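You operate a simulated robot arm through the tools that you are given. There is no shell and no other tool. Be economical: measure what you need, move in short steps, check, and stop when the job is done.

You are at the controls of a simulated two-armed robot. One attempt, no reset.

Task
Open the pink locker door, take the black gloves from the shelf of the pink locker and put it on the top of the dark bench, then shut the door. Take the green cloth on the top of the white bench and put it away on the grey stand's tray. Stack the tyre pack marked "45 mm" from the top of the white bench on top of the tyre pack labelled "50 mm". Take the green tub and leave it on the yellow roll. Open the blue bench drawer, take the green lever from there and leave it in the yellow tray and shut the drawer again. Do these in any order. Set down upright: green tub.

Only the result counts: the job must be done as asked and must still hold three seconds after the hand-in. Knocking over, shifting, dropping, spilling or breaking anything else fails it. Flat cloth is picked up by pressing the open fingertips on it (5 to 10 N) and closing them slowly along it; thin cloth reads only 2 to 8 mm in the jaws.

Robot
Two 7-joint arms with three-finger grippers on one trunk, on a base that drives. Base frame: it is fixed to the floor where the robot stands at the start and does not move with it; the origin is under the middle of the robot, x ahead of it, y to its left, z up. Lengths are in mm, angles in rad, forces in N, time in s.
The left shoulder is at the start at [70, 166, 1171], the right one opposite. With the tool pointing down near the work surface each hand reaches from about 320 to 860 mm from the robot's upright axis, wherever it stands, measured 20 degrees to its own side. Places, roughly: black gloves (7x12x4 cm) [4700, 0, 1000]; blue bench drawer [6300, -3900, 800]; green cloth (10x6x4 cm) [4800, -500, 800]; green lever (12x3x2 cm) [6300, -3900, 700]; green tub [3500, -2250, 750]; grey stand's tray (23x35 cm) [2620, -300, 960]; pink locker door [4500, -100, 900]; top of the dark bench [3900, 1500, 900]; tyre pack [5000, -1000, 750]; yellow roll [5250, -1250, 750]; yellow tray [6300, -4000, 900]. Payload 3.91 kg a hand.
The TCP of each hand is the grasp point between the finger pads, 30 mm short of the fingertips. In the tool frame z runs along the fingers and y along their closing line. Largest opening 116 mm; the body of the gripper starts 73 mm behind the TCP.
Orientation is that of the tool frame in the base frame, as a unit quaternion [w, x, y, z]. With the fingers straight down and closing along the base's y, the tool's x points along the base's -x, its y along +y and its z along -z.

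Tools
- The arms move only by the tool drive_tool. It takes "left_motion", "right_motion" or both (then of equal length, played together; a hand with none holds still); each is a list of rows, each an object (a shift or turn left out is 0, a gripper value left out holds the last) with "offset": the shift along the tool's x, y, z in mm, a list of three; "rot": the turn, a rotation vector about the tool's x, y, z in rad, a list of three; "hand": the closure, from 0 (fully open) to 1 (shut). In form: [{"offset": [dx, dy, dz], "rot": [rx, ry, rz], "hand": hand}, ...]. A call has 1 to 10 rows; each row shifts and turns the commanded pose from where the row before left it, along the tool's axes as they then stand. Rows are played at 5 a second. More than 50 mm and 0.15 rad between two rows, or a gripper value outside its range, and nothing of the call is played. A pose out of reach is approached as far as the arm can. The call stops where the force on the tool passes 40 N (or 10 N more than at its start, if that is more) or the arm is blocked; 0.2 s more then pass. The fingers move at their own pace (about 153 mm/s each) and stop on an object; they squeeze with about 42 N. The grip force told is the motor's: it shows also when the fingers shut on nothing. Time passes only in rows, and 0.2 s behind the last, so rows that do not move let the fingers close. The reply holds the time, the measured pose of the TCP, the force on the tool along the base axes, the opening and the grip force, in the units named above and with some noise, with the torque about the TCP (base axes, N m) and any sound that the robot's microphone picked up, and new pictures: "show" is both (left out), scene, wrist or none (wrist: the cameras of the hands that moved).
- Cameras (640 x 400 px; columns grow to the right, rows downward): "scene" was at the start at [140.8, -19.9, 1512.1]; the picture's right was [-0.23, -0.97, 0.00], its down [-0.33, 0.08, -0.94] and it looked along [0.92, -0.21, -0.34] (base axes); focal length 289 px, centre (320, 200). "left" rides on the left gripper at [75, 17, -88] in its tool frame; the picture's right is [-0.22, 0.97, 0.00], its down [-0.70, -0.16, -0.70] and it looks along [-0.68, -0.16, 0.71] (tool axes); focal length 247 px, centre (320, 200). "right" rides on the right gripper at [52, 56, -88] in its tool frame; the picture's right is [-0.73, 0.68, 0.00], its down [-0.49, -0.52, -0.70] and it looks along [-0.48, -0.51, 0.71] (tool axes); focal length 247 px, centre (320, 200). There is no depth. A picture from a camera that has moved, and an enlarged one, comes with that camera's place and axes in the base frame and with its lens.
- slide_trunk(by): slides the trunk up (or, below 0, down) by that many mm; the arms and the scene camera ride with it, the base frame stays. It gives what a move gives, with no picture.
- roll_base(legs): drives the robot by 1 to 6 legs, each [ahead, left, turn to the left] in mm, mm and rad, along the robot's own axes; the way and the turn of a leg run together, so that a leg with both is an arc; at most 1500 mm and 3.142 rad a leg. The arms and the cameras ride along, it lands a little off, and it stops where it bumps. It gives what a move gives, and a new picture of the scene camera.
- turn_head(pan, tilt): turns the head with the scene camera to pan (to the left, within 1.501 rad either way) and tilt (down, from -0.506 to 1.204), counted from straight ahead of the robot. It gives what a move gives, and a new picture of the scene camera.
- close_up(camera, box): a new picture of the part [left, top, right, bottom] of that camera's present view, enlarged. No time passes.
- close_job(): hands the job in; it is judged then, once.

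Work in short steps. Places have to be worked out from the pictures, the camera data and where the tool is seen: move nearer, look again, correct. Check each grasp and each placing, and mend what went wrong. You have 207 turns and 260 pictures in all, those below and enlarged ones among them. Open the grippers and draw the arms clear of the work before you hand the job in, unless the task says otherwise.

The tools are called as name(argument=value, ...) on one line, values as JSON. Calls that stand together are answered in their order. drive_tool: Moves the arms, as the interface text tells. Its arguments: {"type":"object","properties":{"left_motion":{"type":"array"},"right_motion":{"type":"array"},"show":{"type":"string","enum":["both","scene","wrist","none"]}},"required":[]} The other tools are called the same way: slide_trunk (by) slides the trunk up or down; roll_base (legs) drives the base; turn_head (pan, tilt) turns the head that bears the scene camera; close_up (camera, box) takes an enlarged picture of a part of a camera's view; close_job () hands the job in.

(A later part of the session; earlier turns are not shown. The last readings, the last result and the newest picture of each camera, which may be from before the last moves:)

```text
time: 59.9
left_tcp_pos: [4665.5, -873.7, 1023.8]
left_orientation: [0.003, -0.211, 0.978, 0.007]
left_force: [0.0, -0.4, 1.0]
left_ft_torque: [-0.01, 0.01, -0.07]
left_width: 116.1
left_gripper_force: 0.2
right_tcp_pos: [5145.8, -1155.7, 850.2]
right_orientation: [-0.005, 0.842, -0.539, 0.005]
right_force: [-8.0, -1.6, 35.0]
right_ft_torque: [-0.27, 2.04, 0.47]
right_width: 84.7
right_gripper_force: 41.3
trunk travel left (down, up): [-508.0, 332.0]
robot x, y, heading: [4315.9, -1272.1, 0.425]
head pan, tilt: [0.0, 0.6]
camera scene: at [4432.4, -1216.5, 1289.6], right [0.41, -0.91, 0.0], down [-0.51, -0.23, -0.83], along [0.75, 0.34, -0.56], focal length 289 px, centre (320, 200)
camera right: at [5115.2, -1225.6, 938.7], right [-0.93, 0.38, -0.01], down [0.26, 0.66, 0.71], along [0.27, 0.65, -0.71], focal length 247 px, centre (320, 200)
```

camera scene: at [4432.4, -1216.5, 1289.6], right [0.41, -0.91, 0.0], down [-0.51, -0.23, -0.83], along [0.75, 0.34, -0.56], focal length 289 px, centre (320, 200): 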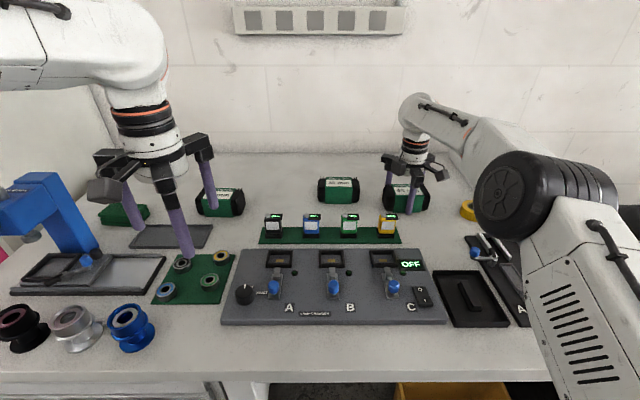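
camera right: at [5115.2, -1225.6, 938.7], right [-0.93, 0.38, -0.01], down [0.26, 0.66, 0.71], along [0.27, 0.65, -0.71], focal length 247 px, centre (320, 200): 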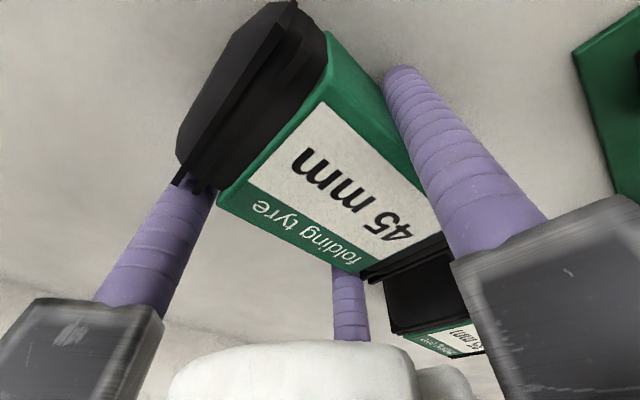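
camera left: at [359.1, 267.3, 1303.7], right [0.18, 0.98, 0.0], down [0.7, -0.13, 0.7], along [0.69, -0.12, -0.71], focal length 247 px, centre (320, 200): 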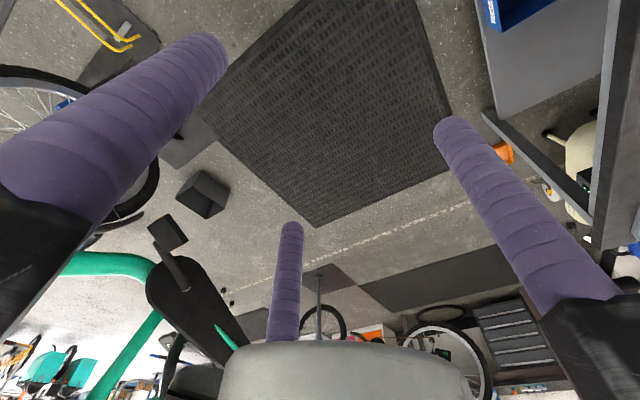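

Gripped (width 85 mm, 41 N); the tips touched the bench, so its top is near z=820. I lift 130 mm.

drive_tool(right_motion=[{"offset": [0, 0, -20]}, {"offset": [0, 0, -30]}, {"offset": [0, 0, -30]}, {"offset": [0, 0, -30]}], show="both")

```text
time: 60.9
left_tcp_pos: [4668.3, -875.2, 1022.4]
left_orientation: [0.001, -0.209, 0.978, 0.007]
left_force: [-0.5, 0.3, 0.0]
left_ft_torque: [0.0, -0.05, 0.01]
left_width: 115.9
left_gripper_force: 0.0
right_tcp_pos: [5144.0, -1162.5, 954.1]
right_orientation: [-0.003, 0.842, -0.54, 0.002]
right_force: [1.1, 0.0, -4.1]
right_ft_torque: [0.04, -0.06, -0.01]
right_width: 84.9
right_gripper_force: 42.1
right hand out of reach, approached as far as the arm can: row 4
trunk travel left (down, up): [-508.0, 332.0]
robot x, y, heading: [4307.4, -1273.2, 0.426]
head pan, tilt: [0.0, 0.6]
camera scene: at [4436.6, -1216.9, 1289.0], right [0.41, -0.91, 0.0], down [-0.51, -0.23, -0.83], along [0.75, 0.34, -0.56], focal length 289 px, centre (320, 200)
camera right: at [5114.5, -1232.1, 1042.4], right [-0.92, 0.38, -0.01], down [0.27, 0.66, 0.7], along [0.27, 0.65, -0.71], focal length 247 px, centre (320, 200)
```

scene: 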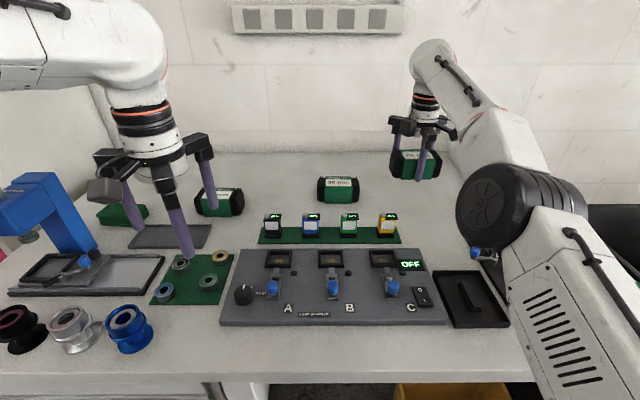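
right: 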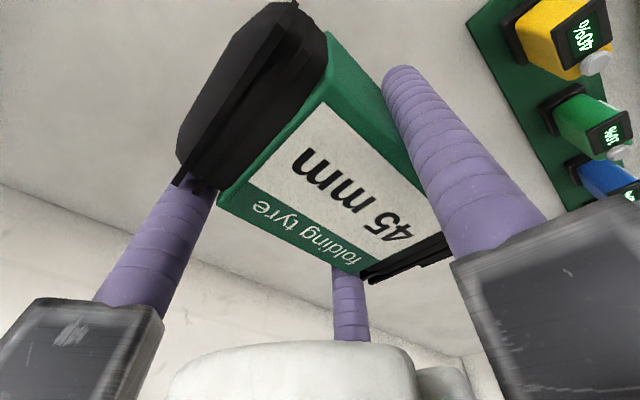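

The pack is held. I raise and pull the left hand inward (clear of the press), lift the trunk 80 mm, then strafe left 260 mm.

drive_tool(left_motion=[{"offset": [0, -20, -40]}, {"offset": [0, -20, -40]}, {"offset": [0, -20, -40]}], show="none")

slide_trunk(by=80)

roll_base(legs=[[0, 260, 0]])

```text
time: 61.7
left_tcp_pos: [4697.8, -931.6, 1141.1]
left_orientation: [0.0, -0.21, 0.978, 0.007]
left_force: [-0.3, -0.5, 0.4]
left_ft_torque: [0.01, -0.01, 0.04]
left_width: 116.2
left_gripper_force: 0.1
right_tcp_pos: [5146.8, -1162.1, 951.9]
right_orientation: [-0.002, 0.842, -0.539, 0.002]
right_force: [-0.4, -0.1, -4.5]
right_ft_torque: [0.05, -0.03, -0.01]
right_width: 84.7
right_gripper_force: 41.7
trunk travel left (down, up): [-508.0, 332.0]
robot x, y, heading: [4309.3, -1274.0, 0.425]
head pan, tilt: [0.0, 0.6]
```

```text
time: 62.9
left_tcp_pos: [4696.7, -930.1, 1220.7]
left_orientation: [0.0, -0.21, 0.978, 0.006]
left_force: [0.1, 0.2, 0.2]
left_ft_torque: [0.0, 0.03, -0.02]
left_width: 115.9
left_gripper_force: 0.0
right_tcp_pos: [5145.6, -1160.5, 1033.0]
right_orientation: [-0.002, 0.842, -0.54, 0.001]
right_force: [0.2, 0.6, -4.1]
right_ft_torque: [0.05, -0.03, -0.03]
right_width: 84.5
right_gripper_force: 41.6
trunk travel left (down, up): [-588.0, 252.0]
robot x, y, heading: [4309.9, -1270.4, 0.425]
head pan, tilt: [0.0, 0.6]
```

```text
time: 64.7
left_tcp_pos: [4591.2, -698.2, 1219.9]
left_orientation: [0.0, -0.211, 0.977, 0.006]
left_force: [0.4, -1.0, 0.4]
left_ft_torque: [0.01, 0.0, -0.02]
left_width: 116.1
left_gripper_force: 0.0
right_tcp_pos: [5040.1, -928.3, 1033.0]
right_orientation: [-0.003, 0.842, -0.539, 0.001]
right_force: [0.0, 0.0, -4.6]
right_ft_torque: [0.04, -0.07, 0.0]
right_width: 84.7
right_gripper_force: 42.2
trunk travel left (down, up): [-588.0, 252.0]
robot x, y, heading: [4208.3, -1041.6, 0.431]
head pan, tilt: [0.0, 0.6]
camera scene: at [4333.8, -983.7, 1368.7], right [0.41, -0.91, 0.0], down [-0.52, -0.23, -0.82], along [0.75, 0.34, -0.57], focal length 289 px, centre (320, 200)
```

scene: 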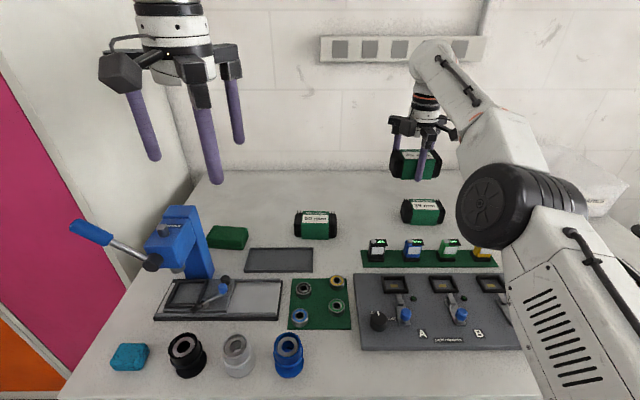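

Pack 50 is now near the middle. I bring the held pack over it, at height, and look with the wrist camera.

drive_tool(right_motion=[{"offset": [-40, 3, 0]}, {"offset": [-40, 3, 0]}, {"offset": [-40, 3, 0]}, {"offset": [-40, 3, 0]}, {"offset": [-40, 3, 0]}, {"offset": [-40, 3, 0]}, {}], show="both")

```text
time: 66.3
left_tcp_pos: [4590.6, -699.1, 1220.4]
left_orientation: [0.001, -0.211, 0.978, 0.005]
left_force: [0.2, 0.2, 0.2]
left_ft_torque: [0.01, -0.02, -0.02]
left_width: 116.0
left_gripper_force: 0.1
right_tcp_pos: [4923.2, -742.8, 1027.1]
right_orientation: [-0.004, 0.842, -0.539, 0.002]
right_force: [-0.3, 0.3, -4.8]
right_ft_torque: [0.06, -0.04, 0.0]
right_width: 84.7
right_gripper_force: 42.0
right hand out of reach, approached as far as the arm can: row 4, 5, 6
trunk travel left (down, up): [-588.0, 252.0]
robot x, y, heading: [4204.5, -1042.1, 0.43]
head pan, tilt: [0.0, 0.6]
camera scene: at [4334.1, -984.2, 1368.7], right [0.41, -0.91, 0.0], down [-0.52, -0.23, -0.82], along [0.75, 0.34, -0.57], focal length 289 px, centre (320, 200)
camera right: at [4892.9, -813.5, 1115.4], right [-0.92, 0.38, 0.0], down [0.27, 0.66, 0.7], along [0.27, 0.65, -0.71], focal length 247 px, centre (320, 200)
```

scene: 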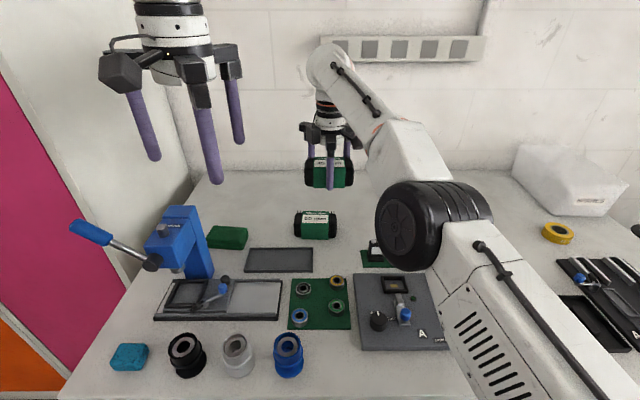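
right: 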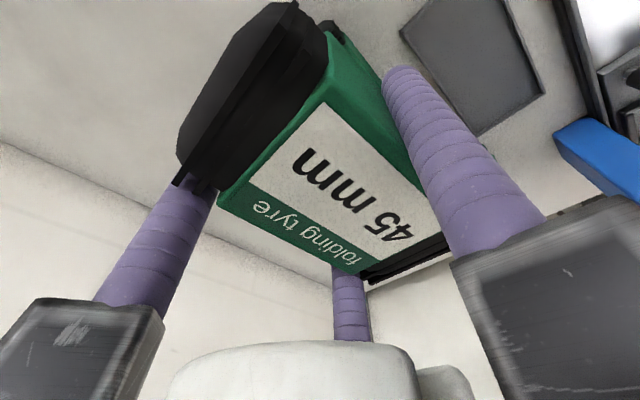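

The reach across is limited; I strafe the base 55 mm more left and then compare the two packs in an enlarged scene view.

roll_base(legs=[[20, 50, 0]])

close_up(camera="scene", box=[260, 120, 420, 250])

```text
time: 67.2
left_tcp_pos: [4588.4, -645.8, 1220.6]
left_orientation: [0.001, -0.211, 0.978, 0.006]
left_force: [-0.2, 0.8, -0.8]
left_ft_torque: [0.0, -0.02, 0.0]
left_width: 116.1
left_gripper_force: 0.0
right_tcp_pos: [4919.3, -690.5, 1028.8]
right_orientation: [-0.003, 0.842, -0.539, 0.002]
right_force: [0.2, 0.4, -5.0]
right_ft_torque: [-0.01, -0.05, 0.0]
right_width: 84.5
right_gripper_force: 42.4
trunk travel left (down, up): [-588.0, 252.0]
robot x, y, heading: [4202.5, -990.7, 0.428]
head pan, tilt: [0.0, 0.6]
camera scene: at [4331.0, -931.0, 1368.8], right [0.41, -0.91, 0.0], down [-0.52, -0.23, -0.82], along [0.75, 0.34, -0.57], focal length 289 px, centre (320, 200)
```

scene: 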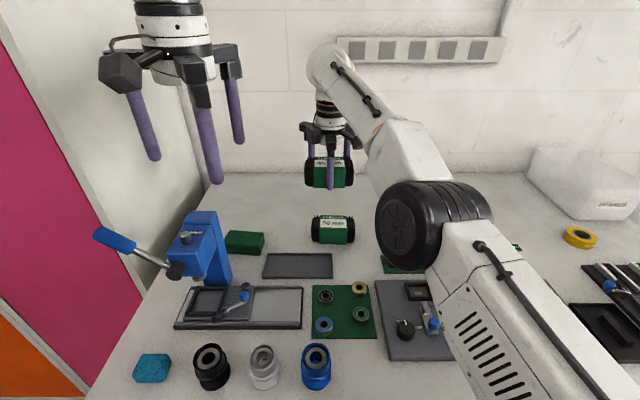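

```text
3.08 times, centred on (340, 185) of scene
camera zoom: at [4331.0, -931.0, 1368.8], right [0.41, -0.91, 0.0], down [-0.52, -0.23, -0.82], along [0.75, 0.34, -0.57], focal length 890 px, centre (258, 246)
```

zoom: 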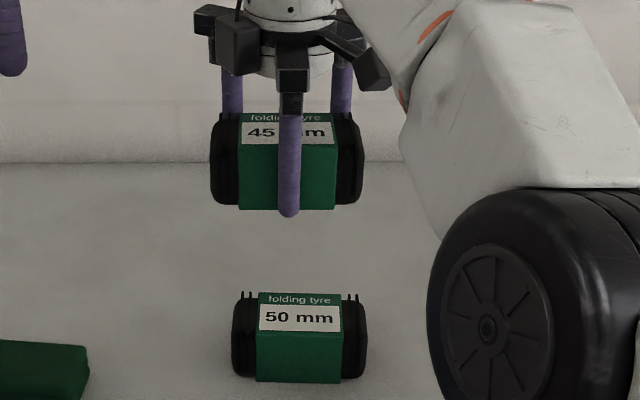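

The held pack must go about 14 mm right and 8 mm toward me, then down. I shift and descend 85 mm first.

drive_tool(right_motion=[{"offset": [14, 8, 0]}, {"offset": [0, 0, 25]}, {"offset": [0, 0, 25]}, {"offset": [0, 0, 25]}, {}], show="none")

close_up(camera="scene", box=[260, 140, 420, 260])

```text
time: 68.5
left_tcp_pos: [4588.3, -645.0, 1219.9]
left_orientation: [0.001, -0.211, 0.978, 0.006]
left_force: [0.3, -0.1, 0.3]
left_ft_torque: [0.02, -0.01, -0.02]
left_width: 116.1
left_gripper_force: 0.0
right_tcp_pos: [4936.6, -689.0, 955.4]
right_orientation: [-0.001, 0.842, -0.54, 0.001]
right_force: [0.8, 0.1, -5.0]
right_ft_torque: [0.0, -0.1, -0.02]
right_width: 84.6
right_gripper_force: 42.0
right hand out of reach, approached as far as the arm can: row 1, 2, 3, 4
trunk travel left (down, up): [-588.0, 252.0]
robot x, y, heading: [4207.3, -992.0, 0.423]
head pan, tilt: [0.0, 0.6]
```

```text
3.33 times, centred on (340, 200) of scene
camera zoom: at [4330.5, -929.9, 1368.8], right [0.41, -0.91, 0.0], down [-0.51, -0.23, -0.82], along [0.75, 0.34, -0.57], focal length 964 px, centre (253, 200)
```

zoom: 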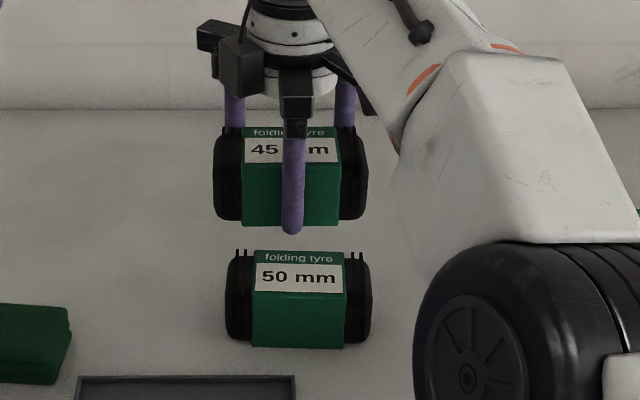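

The held pack sits about 25 mm too far and 9 mm too far left, and the arm is at its reach limit. I raise by 40 mm, strafe the base 60 mm left, and move the hand 70 mm right/22 mm back to get within reach.

roll_base(legs=[[0, 60, 0]])

drive_tool(right_motion=[{"offset": [35, 5, 0]}, {"offset": [30, 5, 0]}, {}], show="scene")

```text
time: 69.4
left_tcp_pos: [4563.9, -591.3, 1220.4]
left_orientation: [0.0, -0.21, 0.978, 0.006]
left_force: [0.7, 0.5, 0.6]
left_ft_torque: [-0.02, -0.02, 0.01]
left_width: 115.7
left_gripper_force: 0.0
right_tcp_pos: [4912.4, -636.3, 956.3]
right_orientation: [-0.001, 0.842, -0.539, 0.002]
right_force: [-0.4, 0.7, -4.6]
right_ft_torque: [0.02, -0.07, 0.01]
right_width: 84.5
right_gripper_force: 42.2
trunk travel left (down, up): [-588.0, 252.0]
robot x, y, heading: [4179.7, -929.3, 0.428]
head pan, tilt: [0.0, 0.6]
camera scene: at [4306.3, -875.5, 1368.7], right [0.41, -0.91, 0.0], down [-0.52, -0.23, -0.82], along [0.75, 0.34, -0.57], focal length 289 px, centre (320, 200)
```

scene: 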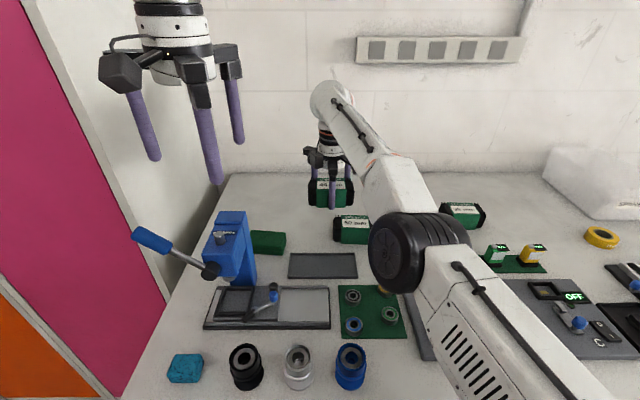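

```text
time: 70.2
left_tcp_pos: [4563.4, -590.3, 1220.9]
left_orientation: [0.0, -0.209, 0.978, 0.006]
left_force: [-0.7, -0.2, 0.2]
left_ft_torque: [0.03, 0.03, -0.02]
left_width: 115.9
left_gripper_force: 0.0
right_tcp_pos: [4949.1, -682.5, 960.9]
right_orientation: [0.0, 0.842, -0.539, 0.001]
right_force: [-0.2, 0.0, -3.8]
right_ft_torque: [0.02, -0.04, -0.01]
right_width: 84.3
right_gripper_force: 42.0
right hand out of reach, approached as far as the arm can: row 1, 2
trunk travel left (down, up): [-588.0, 252.0]
robot x, y, heading: [4180.0, -936.8, 0.424]
head pan, tilt: [0.0, 0.6]
camera scene: at [4305.8, -875.0, 1368.8], right [0.41, -0.91, 0.0], down [-0.52, -0.23, -0.82], along [0.75, 0.34, -0.57], focal length 289 px, centre (320, 200)
```

scene: 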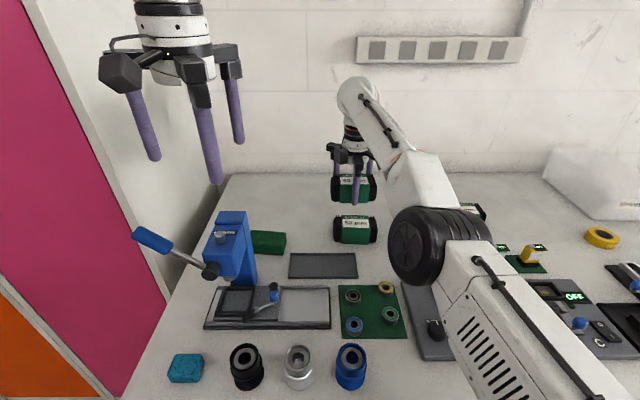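

Still too far ahead (about 38 mm) since the commanded pose was out of reach. I pull back step by step.

drive_tool(right_motion=[{"offset": [5, 25, 0]}, {"offset": [4, 20, 0]}, {}], show="none")

close_up(camera="scene", box=[280, 140, 440, 260])

```text
time: 71.0
left_tcp_pos: [4565.2, -591.3, 1220.0]
left_orientation: [0.001, -0.209, 0.978, 0.007]
left_force: [-0.2, 1.3, -0.3]
left_ft_torque: [-0.01, 0.0, 0.03]
left_width: 116.0
left_gripper_force: 0.1
right_tcp_pos: [4947.5, -683.9, 966.7]
right_orientation: [-0.001, 0.841, -0.541, 0.002]
right_force: [0.2, -0.2, -4.5]
right_ft_torque: [0.02, -0.04, 0.0]
right_width: 84.7
right_gripper_force: 41.8
right hand out of reach, approached as far as the arm can: row 1, 2
trunk travel left (down, up): [-588.0, 252.0]
robot x, y, heading: [4177.3, -936.7, 0.429]
head pan, tilt: [0.0, 0.6]
```

```text
3.33 times, centred on (360, 200) of scene
camera zoom: at [4306.4, -875.5, 1368.7], right [0.41, -0.91, 0.0], down [-0.52, -0.23, -0.82], along [0.75, 0.34, -0.57], focal length 964 px, centre (187, 200)
```

zoom: 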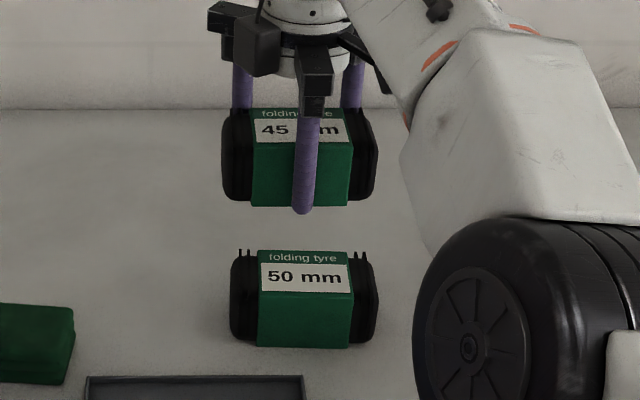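

The hand seems stuck at a wrist-yaw limit when crossing inward. I pull the left hand inward (away from the locker side) and strafe the base 120 mm further left so the right hand works nearer its own side.

drive_tool(left_motion=[{"offset": [0, -40, 0]}, {"offset": [0, -40, 0]}, {"offset": [0, -40, 0]}, {"offset": [0, -30, 0]}], show="none")

roll_base(legs=[[0, 115, 0]])

drive_tool(right_motion=[{"offset": [40, 0, 0]}, {"offset": [40, 0, 0]}, {"offset": [30, 0, 0]}, {}], show="scene")

```text
time: 72.0
left_tcp_pos: [4628.0, -730.6, 1218.3]
left_orientation: [0.001, -0.21, 0.978, 0.006]
left_force: [0.1, 0.2, 0.0]
left_ft_torque: [-0.01, 0.01, 0.0]
left_width: 116.0
left_gripper_force: 0.1
right_tcp_pos: [4948.8, -685.5, 965.6]
right_orientation: [-0.001, 0.841, -0.541, 0.001]
right_force: [-0.7, -0.7, -4.1]
right_ft_torque: [0.05, -0.04, -0.03]
right_width: 84.7
right_gripper_force: 41.6
trunk travel left (down, up): [-588.0, 252.0]
robot x, y, heading: [4178.2, -934.3, 0.427]
head pan, tilt: [0.0, 0.6]
```

```text
time: 73.2
left_tcp_pos: [4580.6, -622.1, 1218.1]
left_orientation: [0.0, -0.208, 0.978, 0.006]
left_force: [0.2, -0.1, -0.1]
left_ft_torque: [0.0, -0.01, -0.02]
left_width: 115.9
left_gripper_force: 0.2
right_tcp_pos: [4901.0, -579.0, 966.5]
right_orientation: [0.0, 0.841, -0.542, 0.001]
right_force: [-0.5, 0.5, -4.0]
right_ft_torque: [0.02, -0.07, -0.02]
right_width: 84.6
right_gripper_force: 41.9
trunk travel left (down, up): [-588.0, 252.0]
robot x, y, heading: [4134.2, -830.9, 0.426]
head pan, tilt: [0.0, 0.6]
camera scene: at [4258.4, -769.2, 1368.7], right [0.41, -0.91, 0.0], down [-0.52, -0.23, -0.82], along [0.75, 0.34, -0.57], focal length 289 px, centre (320, 200)
```

scene: 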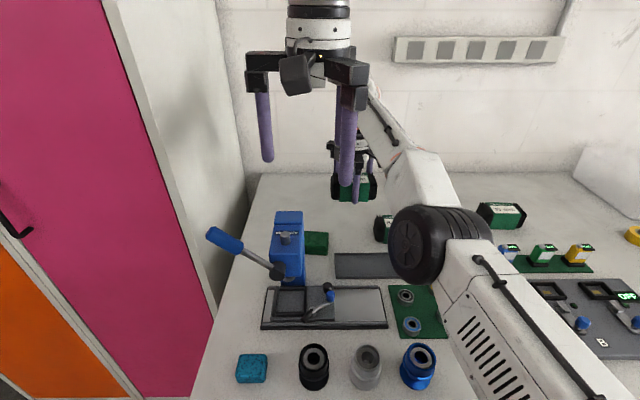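

```text
time: 74.2
left_tcp_pos: [4579.4, -622.1, 1218.0]
left_orientation: [0.001, -0.209, 0.978, 0.007]
left_force: [-0.6, -0.1, 0.5]
left_ft_torque: [-0.01, 0.02, 0.01]
left_width: 116.0
left_gripper_force: 0.1
right_tcp_pos: [4956.9, -672.0, 968.2]
right_orientation: [0.001, 0.841, -0.54, 0.001]
right_force: [0.0, 0.7, -3.8]
right_ft_torque: [0.02, -0.08, -0.02]
right_width: 84.6
right_gripper_force: 41.9
right hand out of reach, approached as far as the arm can: row 1, 2
trunk travel left (down, up): [-588.0, 252.0]
robot x, y, heading: [4132.9, -830.1, 0.422]
head pan, tilt: [0.0, 0.6]
camera scene: at [4258.2, -768.9, 1368.7], right [0.41, -0.91, 0.0], down [-0.52, -0.23, -0.82], along [0.75, 0.34, -0.57], focal length 289 px, centre (320, 200)
```

scene: 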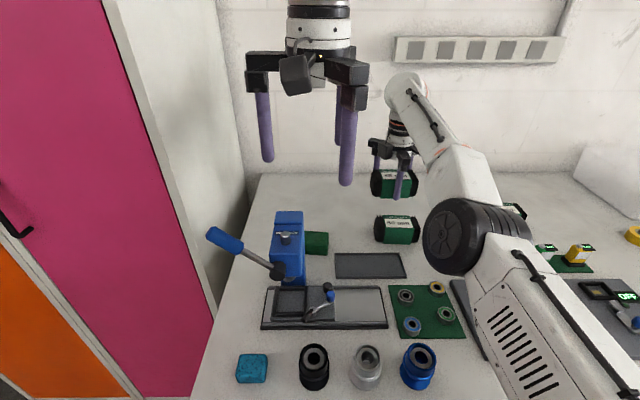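

Now reachable. I shift 16 mm right and 50 mm back to be above the 50 mm pack.

drive_tool(right_motion=[{"offset": [8, 25, 0]}, {"offset": [8, 25, 0]}, {}], show="none")

close_up(camera="scene", box=[320, 140, 480, 260])

```text
time: 75.0
left_tcp_pos: [4580.0, -621.6, 1218.9]
left_orientation: [0.001, -0.209, 0.978, 0.007]
left_force: [0.0, 0.3, 0.1]
left_ft_torque: [0.01, -0.02, 0.03]
left_width: 116.1
left_gripper_force: 0.0
right_tcp_pos: [4960.0, -677.4, 970.9]
right_orientation: [0.0, 0.841, -0.541, 0.001]
right_force: [0.7, -0.1, -4.6]
right_ft_torque: [0.02, -0.04, 0.0]
right_width: 85.0
right_gripper_force: 41.8
right hand out of reach, approached as far as the arm can: row 1, 2
trunk travel left (down, up): [-588.0, 252.0]
robot x, y, heading: [4129.9, -827.5, 0.423]
head pan, tilt: [0.0, 0.6]
```

```text
3.33 times, centred on (400, 200) of scene
camera zoom: at [4258.5, -769.4, 1368.7], right [0.41, -0.91, 0.0], down [-0.52, -0.23, -0.82], along [0.75, 0.34, -0.57], focal length 964 px, centre (53, 200)
```

zoom: 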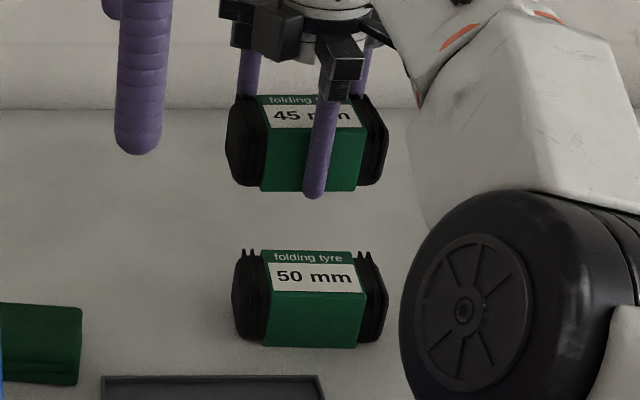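

With this wrist yaw the arm can't come nearer than about 815 mm, so I restore the command and back the base 50 mm instead.

drive_tool(right_motion=[{"offset": [-8, -25, 0]}, {"offset": [-3, -25, 0]}, {}], show="none")

roll_base(legs=[[-50, -15, 0]])

close_up(camera="scene", box=[320, 140, 480, 260])

```text
time: 75.8
left_tcp_pos: [4579.1, -621.6, 1218.3]
left_orientation: [0.001, -0.209, 0.978, 0.006]
left_force: [0.0, 0.0, -0.7]
left_ft_torque: [-0.02, 0.03, 0.01]
left_width: 116.0
left_gripper_force: 0.1
right_tcp_pos: [4962.5, -676.2, 968.6]
right_orientation: [0.0, 0.841, -0.542, 0.002]
right_force: [-0.1, 0.1, -4.3]
right_ft_torque: [0.05, -0.05, 0.02]
right_width: 84.4
right_gripper_force: 42.4
right hand out of reach, approached as far as the arm can: row 1, 2
trunk travel left (down, up): [-588.0, 252.0]
robot x, y, heading: [4128.6, -823.8, 0.422]
head pan, tilt: [0.0, 0.6]
```

```text
time: 76.8
left_tcp_pos: [4541.5, -654.7, 1216.8]
left_orientation: [-0.001, -0.209, 0.978, 0.006]
left_force: [-0.3, -0.5, 1.0]
left_ft_torque: [0.03, 0.02, 0.02]
left_width: 116.0
left_gripper_force: 0.0
right_tcp_pos: [4924.0, -711.1, 969.2]
right_orientation: [0.001, 0.841, -0.541, 0.002]
right_force: [-0.4, 0.0, -3.6]
right_ft_torque: [0.06, -0.06, 0.01]
right_width: 84.5
right_gripper_force: 42.2
trunk travel left (down, up): [-588.0, 252.0]
robot x, y, heading: [4094.8, -860.9, 0.422]
head pan, tilt: [0.0, 0.6]
camera scene: at [4221.0, -802.2, 1368.5], right [0.41, -0.91, 0.0], down [-0.52, -0.23, -0.82], along [0.75, 0.34, -0.57], focal length 289 px, centre (320, 200)
```

scene: 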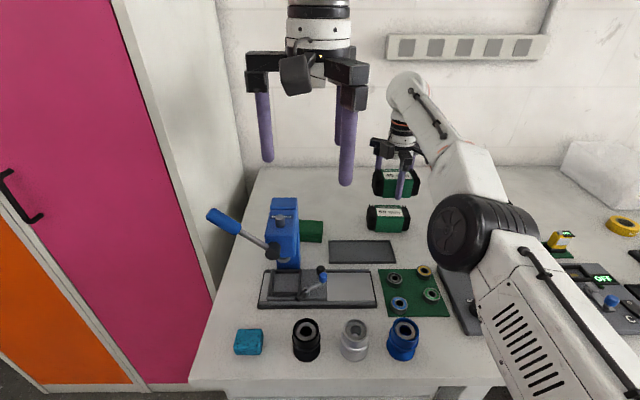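

```text
3.33 times, centred on (400, 200) of scene
camera zoom: at [4221.0, -802.2, 1368.5], right [0.41, -0.91, 0.0], down [-0.52, -0.23, -0.82], along [0.75, 0.34, -0.57], focal length 964 px, centre (53, 200)
```

zoom: 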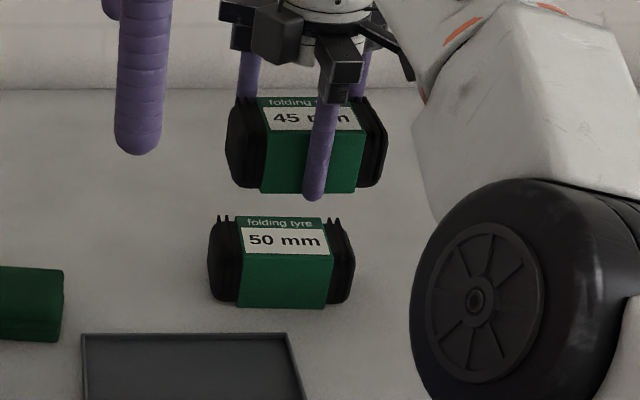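

The held pack is now within about 6 mm of straight above the 50 mm pack. I descend in steps.

drive_tool(right_motion=[{"offset": [0, 0, 10]}, {"offset": [0, 0, 10]}, {"offset": [0, 0, 10]}, {}], show="none")

```text
time: 77.8
left_tcp_pos: [4541.7, -654.6, 1217.9]
left_orientation: [-0.001, -0.208, 0.978, 0.006]
left_force: [0.0, 0.5, 0.8]
left_ft_torque: [0.01, 0.0, -0.01]
left_width: 116.0
left_gripper_force: 0.1
right_tcp_pos: [4927.5, -709.8, 938.4]
right_orientation: [0.001, 0.841, -0.541, 0.002]
right_force: [-0.5, 0.4, -4.5]
right_ft_torque: [0.01, -0.07, 0.05]
right_width: 84.5
right_gripper_force: 41.6
right hand out of reach, approached as far as the arm can: row 3
trunk travel left (down, up): [-588.0, 252.0]
robot x, y, heading: [4094.5, -857.3, 0.426]
head pan, tilt: [0.0, 0.6]
```

The arm's limit nudged it 3 mm forward. I make a tiny base correction and lower further with the trunk.

roll_base(legs=[[-9, 6, 0]])

close_up(camera="scene", box=[340, 140, 460, 250])

```text
time: 78.5
left_tcp_pos: [4531.7, -654.2, 1217.3]
left_orientation: [-0.001, -0.209, 0.978, 0.007]
left_force: [0.1, 0.3, 0.0]
left_ft_torque: [-0.02, 0.03, -0.02]
left_width: 116.0
left_gripper_force: 0.0
right_tcp_pos: [4918.3, -708.2, 936.9]
right_orientation: [0.001, 0.841, -0.54, 0.0]
right_force: [-0.7, 0.3, -4.7]
right_ft_torque: [0.0, -0.02, -0.02]
right_width: 84.6
right_gripper_force: 42.5
trunk travel left (down, up): [-588.0, 252.0]
robot x, y, heading: [4081.3, -855.7, 0.422]
head pan, tilt: [0.0, 0.6]
camera scene: at [4211.6, -801.2, 1368.4], right [0.41, -0.91, 0.0], down [-0.52, -0.23, -0.82], along [0.75, 0.34, -0.57], focal length 289 px, centre (320, 200)
```

scene: 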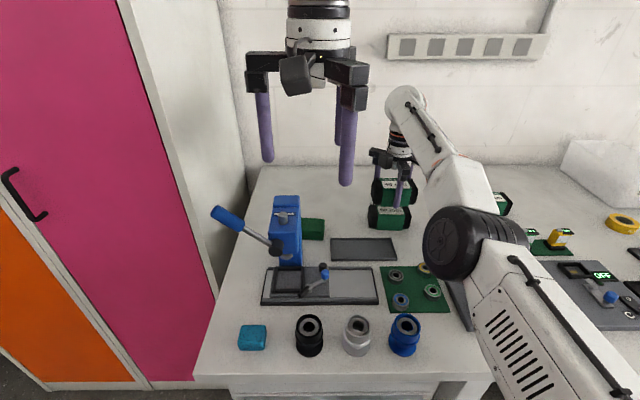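

```text
3.64 times, centred on (400, 195) of scene
camera zoom: at [4211.6, -801.2, 1368.4], right [0.41, -0.91, 0.0], down [-0.52, -0.23, -0.82], along [0.75, 0.34, -0.57], focal length 1051 px, centre (29, 218)
```

zoom: 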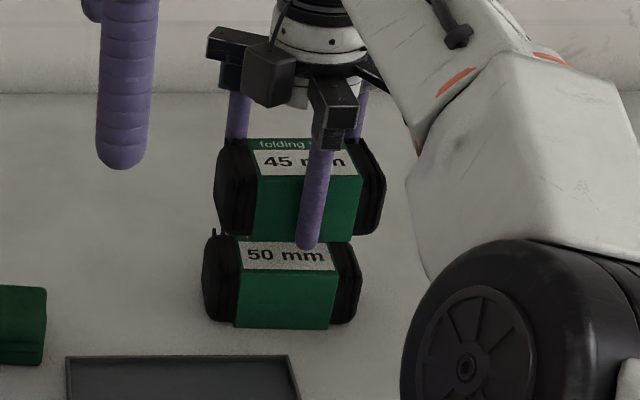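

Aligned within a few mm. I lower by trunk in small steps watching the force.

slide_trunk(by=-15)

close_up(camera="scene", box=[340, 140, 460, 250])

```text
time: 79.2
left_tcp_pos: [4529.9, -653.1, 1202.9]
left_orientation: [0.0, -0.209, 0.978, 0.006]
left_force: [-0.5, 0.4, 0.1]
left_ft_torque: [-0.03, 0.0, -0.02]
left_width: 116.0
left_gripper_force: 0.1
right_tcp_pos: [4917.4, -708.2, 924.3]
right_orientation: [0.002, 0.841, -0.541, 0.002]
right_force: [-0.8, 0.2, -4.2]
right_ft_torque: [0.02, -0.04, 0.0]
right_width: 84.7
right_gripper_force: 42.2
trunk travel left (down, up): [-573.0, 267.0]
robot x, y, heading: [4087.0, -858.6, 0.424]
head pan, tilt: [0.0, 0.6]
```

```text
3.64 times, centred on (400, 195) of scene
camera zoom: at [4209.2, -801.0, 1353.8], right [0.41, -0.91, 0.0], down [-0.52, -0.23, -0.82], along [0.75, 0.34, -0.57], focal length 1051 px, centre (29, 218)
```

zoom: 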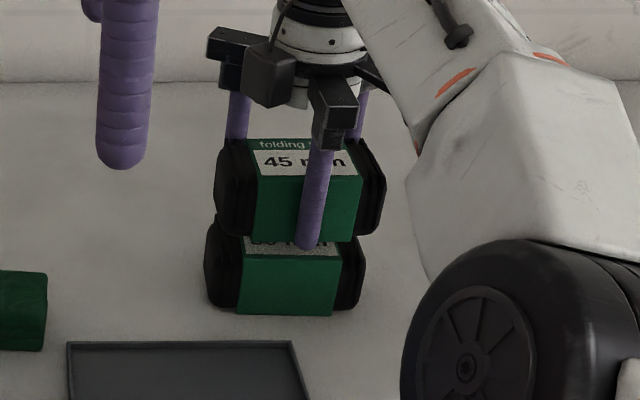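

No contact yet. Lower further in small steps.

slide_trunk(by=-10)

slide_trunk(by=-6)

```text
time: 79.7
left_tcp_pos: [4531.1, -654.4, 1193.2]
left_orientation: [0.001, -0.209, 0.978, 0.006]
left_force: [0.0, -0.3, -0.7]
left_ft_torque: [0.0, 0.0, -0.01]
left_width: 116.0
left_gripper_force: 0.0
right_tcp_pos: [4916.3, -708.3, 913.2]
right_orientation: [0.001, 0.841, -0.541, 0.002]
right_force: [-0.1, 0.3, -4.3]
right_ft_torque: [0.03, -0.06, 0.02]
right_width: 84.7
right_gripper_force: 42.1
trunk travel left (down, up): [-563.0, 277.0]
robot x, y, heading: [4083.8, -859.1, 0.418]
head pan, tilt: [0.0, 0.6]
```

```text
time: 80.3
left_tcp_pos: [4529.2, -654.4, 1187.7]
left_orientation: [0.0, -0.209, 0.978, 0.006]
left_force: [0.5, 0.4, -0.7]
left_ft_torque: [0.01, -0.03, -0.01]
left_width: 116.2
left_gripper_force: 0.1
right_tcp_pos: [4916.6, -709.0, 907.6]
right_orientation: [0.0, 0.841, -0.541, 0.0]
right_force: [-1.4, 0.0, -4.7]
right_ft_torque: [0.02, -0.07, -0.02]
right_width: 84.5
right_gripper_force: 41.8
trunk travel left (down, up): [-557.0, 283.0]
robot x, y, heading: [4083.6, -858.9, 0.419]
head pan, tilt: [0.0, 0.6]
```

close_up(camera="scene", box=[360, 150, 440, 230])

slide_trunk(by=-4)

```text
5.00 times, centred on (400, 190) of scene
camera zoom: at [4209.4, -801.1, 1337.8], right [0.41, -0.91, 0.0], down [-0.52, -0.23, -0.82], along [0.75, 0.34, -0.57], focal length 1445 px, centre (-80, 250)
```

zoom: 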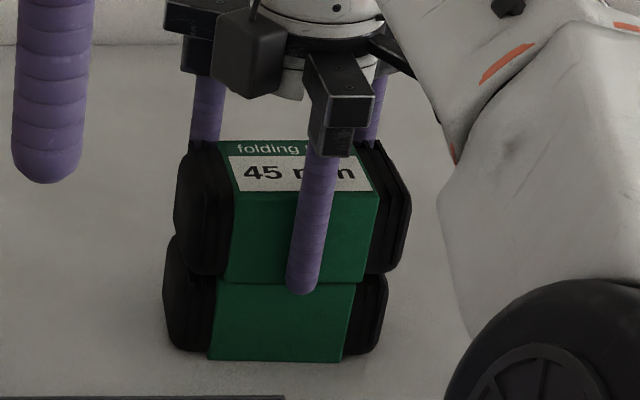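

```text
time: 80.8
left_tcp_pos: [4530.8, -653.9, 1183.0]
left_orientation: [0.001, -0.209, 0.978, 0.006]
left_force: [1.2, 0.5, 0.3]
left_ft_torque: [0.03, 0.02, 0.0]
left_width: 116.1
left_gripper_force: 0.0
right_tcp_pos: [4918.1, -708.7, 905.0]
right_orientation: [-0.001, 0.841, -0.541, 0.001]
right_force: [1.7, 0.1, 2.9]
right_ft_torque: [0.26, 0.29, -0.03]
right_width: 84.6
right_gripper_force: 42.1
trunk travel left (down, up): [-553.0, 287.0]
robot x, y, heading: [4081.8, -857.9, 0.426]
head pan, tilt: [0.0, 0.6]
```

Contact made and the two packs are aligned. I open the hand and then raise by the trunk.

drive_tool(right_motion=[{"hand": 0.2}, {"hand": 0.1}, {"hand": 0}, {}], show="none")

slide_trunk(by=130)

close_up(camera="scene", box=[320, 150, 480, 250])

```text
time: 81.8
left_tcp_pos: [4529.4, -654.1, 1183.1]
left_orientation: [0.001, -0.209, 0.978, 0.007]
left_force: [0.6, 0.0, -1.6]
left_ft_torque: [0.04, -0.01, 0.0]
left_width: 115.8
left_gripper_force: 0.1
right_tcp_pos: [4916.6, -708.2, 904.0]
right_orientation: [0.001, 0.841, -0.541, 0.001]
right_force: [-0.3, 0.8, 0.9]
right_ft_torque: [0.01, 0.02, -0.02]
right_width: 115.7
right_gripper_force: 0.1
trunk travel left (down, up): [-553.0, 287.0]
robot x, y, heading: [4085.5, -855.7, 0.425]
head pan, tilt: [0.0, 0.6]
```

```text
time: 83.4
left_tcp_pos: [4530.1, -653.5, 1314.6]
left_orientation: [0.0, -0.209, 0.978, 0.006]
left_force: [-0.1, -0.9, 0.6]
left_ft_torque: [-0.02, 0.02, 0.0]
left_width: 116.2
left_gripper_force: 0.1
right_tcp_pos: [4916.4, -708.6, 1034.4]
right_orientation: [0.001, 0.841, -0.541, 0.002]
right_force: [0.0, 0.2, 0.8]
right_ft_torque: [0.03, 0.0, 0.03]
right_width: 116.0
right_gripper_force: 0.2
trunk travel left (down, up): [-683.0, 157.0]
robot x, y, heading: [4083.1, -854.5, 0.419]
head pan, tilt: [0.0, 0.6]
```

```text
4.00 times, centred on (400, 200) of scene
camera zoom: at [4209.2, -801.0, 1463.7], right [0.41, -0.91, 0.0], down [-0.52, -0.23, -0.82], along [0.75, 0.34, -0.57], focal length 1156 px, centre (0, 200)
```

zoom: 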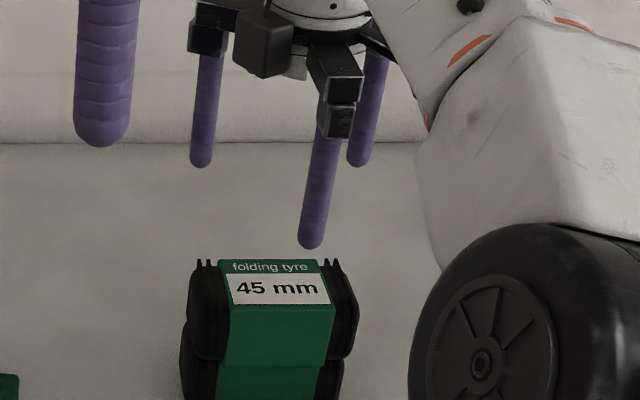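

The 45 mm pack rests squarely on the 50 mm pack. Next the green cloth with the left hand: I move the right hand aside and unwind its yaw, while the left goes forward and down a bit to look.

drive_tool(right_motion=[{"offset": [40, 0, 0]}, {"offset": [40, 0, 0]}, {"offset": [40, 0, 0], "rot": [0, 0, 0.14]}, {"rot": [0, 0, 0.15]}, {"rot": [0, 0, 0.15]}, {"rot": [0, 0, 0.15]}, {"rot": [0, 0, 0.15]}, {"rot": [0, 0, 0.15]}, {"rot": [0, 0, 0.15]}, {"rot": [0, 0, 0.15]}], left_motion=[{"offset": [0, 0, 20]}, {"offset": [0, 0, 20]}, {"offset": [0, 0, 20]}, {"offset": [0, 0, 20]}, {"offset": [-30, 0, 20]}, {"offset": [-30, 5, 20]}, {"offset": [-30, 5, 10]}, {"offset": [-30, 5, 10]}, {"offset": [-30, 5, 10]}, {"offset": [-30, 5, 0]}], show="both")

```text
time: 85.6
left_tcp_pos: [4684.6, -555.0, 1163.4]
left_orientation: [-0.001, -0.209, 0.978, 0.006]
left_force: [0.4, 0.3, 0.1]
left_ft_torque: [-0.02, 0.03, -0.01]
left_width: 115.9
left_gripper_force: 0.0
right_tcp_pos: [4965.3, -819.7, 1032.6]
right_orientation: [0.0, -0.392, 0.92, -0.001]
right_force: [0.2, -0.4, -0.2]
right_ft_torque: [0.01, 0.03, 0.0]
right_width: 116.0
right_gripper_force: 0.0
right hand out of reach, approached as far as the arm can: row 3
trunk travel left (down, up): [-683.0, 157.0]
robot x, y, heading: [4084.5, -858.9, 0.421]
head pan, tilt: [0.0, 0.6]
camera scene: at [4210.6, -800.2, 1463.6], right [0.41, -0.91, 0.0], down [-0.52, -0.23, -0.82], along [0.75, 0.34, -0.57], focal length 289 px, centre (320, 200)
camera right: at [4888.0, -818.0, 1120.8], right [0.02, 1.0, 0.0], down [0.71, -0.01, 0.7], along [0.7, -0.01, -0.71], focal length 247 px, centre (320, 200)
camera left: at [4610.8, -572.8, 1250.9], right [-0.19, 0.98, 0.01], down [0.7, 0.13, 0.7], along [0.68, 0.14, -0.72], focal length 247 px, centre (320, 200)
```

scene: 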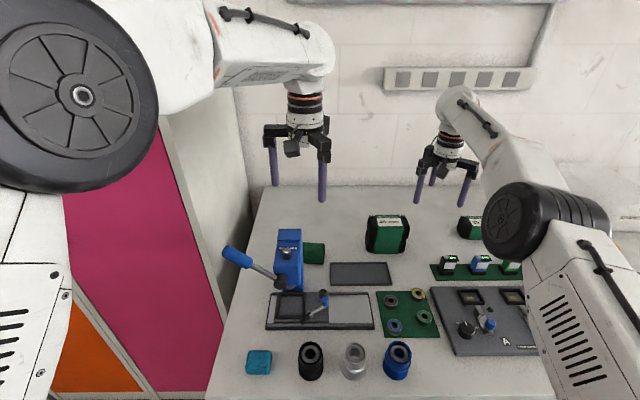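
right: 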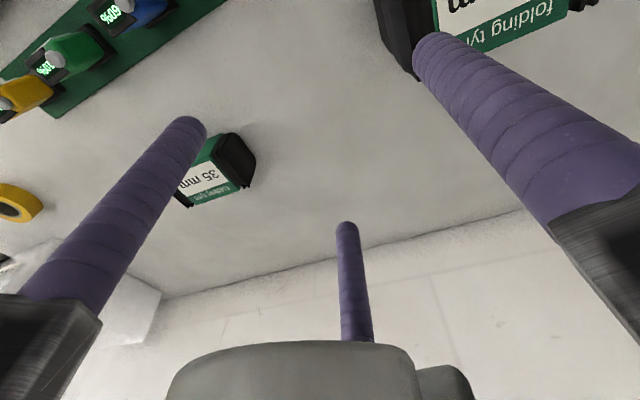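
left: 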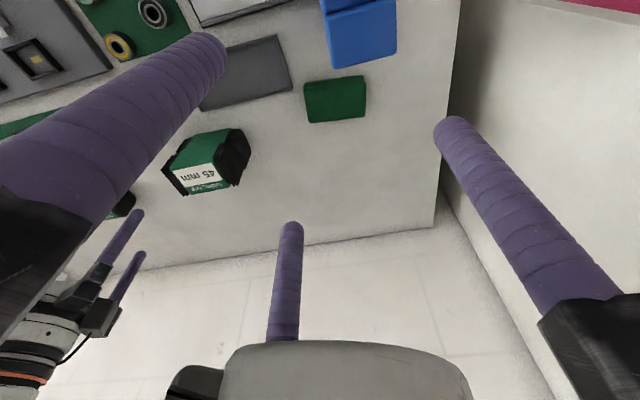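

The cloth lies at about [4770,-512], 100 mm along the bench and 60 mm deep, with the press about 50 mm in front of it. I turn the left tool +94° (thumb on the far side) at height.

drive_tool(left_motion=[{"rot": [0, 0, 0.15]}, {"rot": [0, 0, 0.15]}, {"rot": [0, 0, 0.15]}, {"rot": [0, 0, 0.15]}, {"rot": [0, 0, 0.15]}, {"rot": [0, 0, 0.15]}, {"rot": [0, 0, 0.15]}, {"rot": [0, 0, 0.15]}, {"rot": [0, 0, 0.15]}, {"rot": [0, 0, 0.15]}], show="none")

drive_tool(left_motion=[{"rot": [0, 0, 0.14]}, {"offset": [6, 41, 0]}, {"offset": [6, 41, 20]}, {"offset": [0, 0, 40]}, {"offset": [0, 0, 40]}, {"offset": [0, 0, 40]}], show="both")

```text
time: 87.8
left_tcp_pos: [4684.2, -554.5, 1163.6]
left_orientation: [-0.004, 0.515, 0.857, 0.005]
left_force: [0.4, -0.6, -0.6]
left_ft_torque: [0.01, -0.02, 0.0]
left_width: 116.2
left_gripper_force: 0.1
right_tcp_pos: [4963.8, -821.2, 1032.9]
right_orientation: [-0.001, -0.394, 0.919, -0.001]
right_force: [0.8, -0.7, -0.8]
right_ft_torque: [0.01, 0.0, 0.01]
right_width: 116.0
right_gripper_force: 0.0
trunk travel left (down, up): [-683.0, 157.0]
robot x, y, heading: [4080.9, -858.6, 0.425]
head pan, tilt: [0.0, 0.6]
```

```text
time: 89.2
left_tcp_pos: [4760.3, -512.8, 1022.2]
left_orientation: [-0.005, 0.572, 0.82, 0.004]
left_force: [-0.9, 0.6, -0.2]
left_ft_torque: [-0.02, 0.02, -0.02]
left_width: 116.1
left_gripper_force: 0.1
right_tcp_pos: [4963.7, -820.9, 1032.1]
right_orientation: [0.0, -0.394, 0.919, -0.002]
right_force: [-0.4, 0.1, -0.1]
right_ft_torque: [-0.03, -0.01, 0.0]
right_width: 116.1
right_gripper_force: 0.2
trunk travel left (down, up): [-683.0, 157.0]
robot x, y, heading: [4081.8, -860.5, 0.423]
head pan, tilt: [0.0, 0.6]
camera scene: at [4210.6, -800.4, 1463.6], right [0.41, -0.91, 0.0], down [-0.52, -0.23, -0.82], along [0.75, 0.34, -0.57], focal length 289 px, centre (320, 200)
camera left: at [4751.5, -438.0, 1111.0], right [0.99, 0.13, 0.0], down [0.09, -0.72, 0.69], along [0.09, -0.69, -0.72], focal length 247 px, centre (320, 200)
```

scene: 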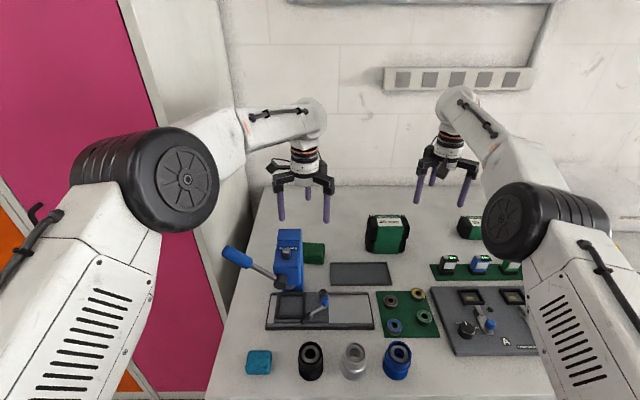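
left: 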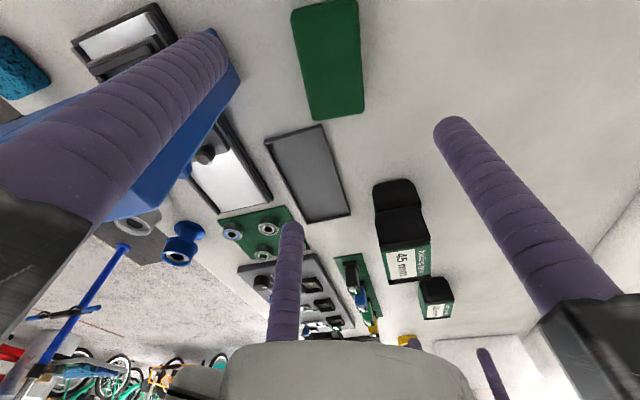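

The press sits close to the near-left of the cloth, so two fingers on the near side would strike it. With three-fold symmetry, turning back by 57° puts a single finger on the near side; I do that and shift over.

drive_tool(left_motion=[{"rot": [0, 0, -0.142]}, {"rot": [0, 0, -0.142]}, {"rot": [0, 0, -0.142]}, {"rot": [0, 0, -0.142]}, {"rot": [0, 0, -0.142]}, {"rot": [0, 0, -0.142]}, {"rot": [0, 0, -0.142]}, {"offset": [-32, -1, 0]}, {"offset": [0, 0, 25]}], show="both")

```text
time: 91.2
left_tcp_pos: [4786.8, -520.6, 1000.5]
left_orientation: [-0.001, 0.111, 0.994, 0.005]
left_force: [-0.3, -0.4, -0.6]
left_ft_torque: [-0.02, 0.0, 0.05]
left_width: 115.7
left_gripper_force: 0.0
right_tcp_pos: [4963.2, -820.5, 1033.8]
right_orientation: [0.0, -0.394, 0.919, -0.002]
right_force: [-0.2, 0.8, -0.3]
right_ft_torque: [-0.02, -0.01, -0.03]
right_width: 115.8
right_gripper_force: 0.1
trunk travel left (down, up): [-683.0, 157.0]
robot x, y, heading: [4082.1, -862.8, 0.424]
head pan, tilt: [0.0, 0.6]
camera scene: at [4208.4, -800.5, 1463.9], right [0.41, -0.91, 0.0], down [-0.52, -0.23, -0.83], along [0.75, 0.34, -0.56], focal length 289 px, centre (320, 200)
camera left: at [4718.5, -490.8, 1087.3], right [0.43, 0.9, 0.01], down [0.64, -0.32, 0.7], along [0.63, -0.29, -0.72], focal length 247 px, centre (320, 200)
```

scene: 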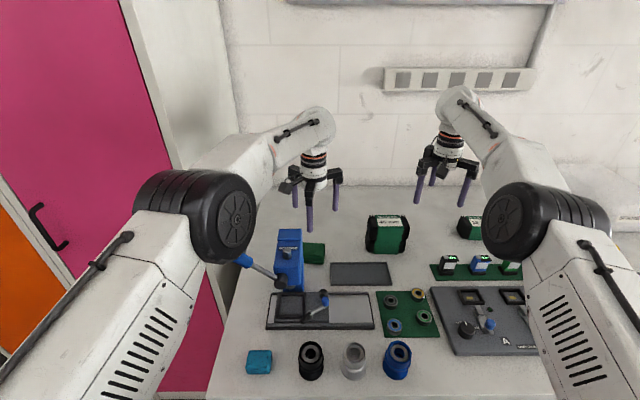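
left: 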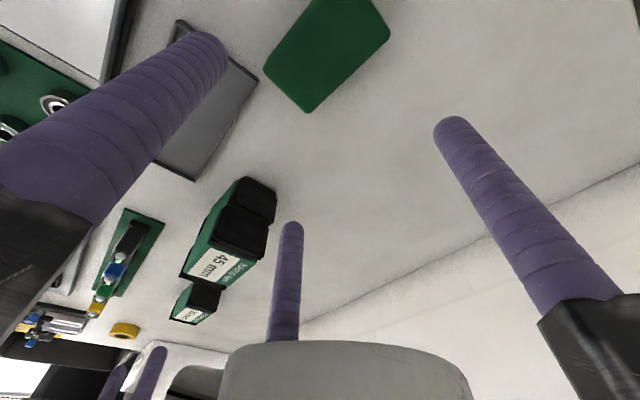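

Cloth at about [4774,-509], with one finger near, two far. I descend to just above, checking for contact with the press.

drive_tool(left_motion=[{"offset": [-2, 0, 30]}, {"offset": [-2, 0, 30]}, {"offset": [0, 0, 25]}, {"offset": [0, 0, 20]}, {}], show="both")

```text
time: 92.4
left_tcp_pos: [4791.1, -522.6, 895.9]
left_orientation: [-0.002, 0.112, 0.994, 0.006]
left_force: [0.5, -0.5, 0.4]
left_ft_torque: [0.03, -0.01, 0.0]
left_width: 115.9
left_gripper_force: 0.0
right_tcp_pos: [4962.6, -820.7, 1034.3]
right_orientation: [0.001, -0.394, 0.919, -0.001]
right_force: [0.9, -1.2, 0.0]
right_ft_torque: [0.04, -0.02, -0.01]
right_width: 115.9
right_gripper_force: 0.1
trunk travel left (down, up): [-683.0, 157.0]
robot x, y, heading: [4081.5, -859.6, 0.42]
head pan, tilt: [0.0, 0.6]
camera scene: at [4208.5, -801.4, 1463.9], right [0.41, -0.91, 0.0], down [-0.52, -0.23, -0.83], along [0.75, 0.34, -0.56], focal length 289 px, centre (320, 200)
camera left: at [4722.7, -491.4, 983.4], right [0.43, 0.9, 0.01], down [0.64, -0.32, 0.69], along [0.63, -0.3, -0.72], focal length 247 px, centre (320, 200)
```

scene: 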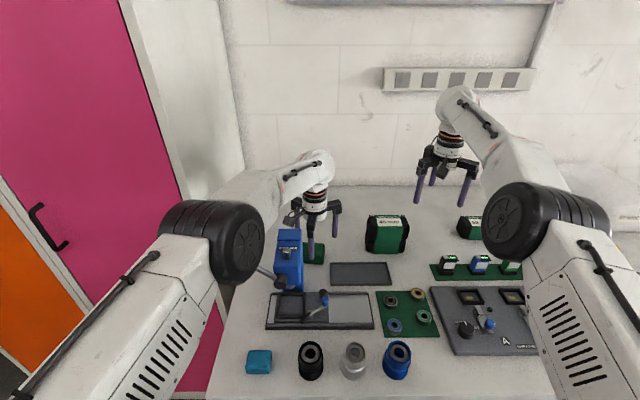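
left: 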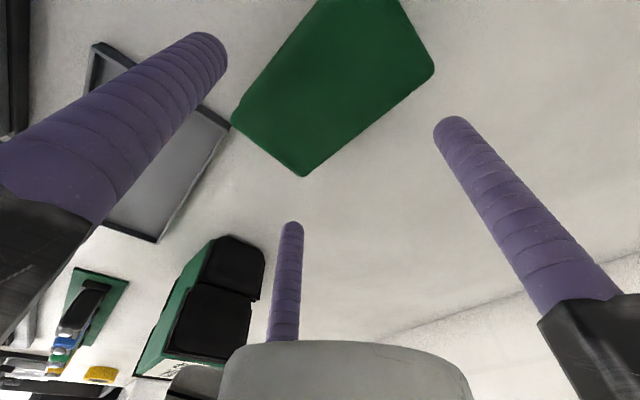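

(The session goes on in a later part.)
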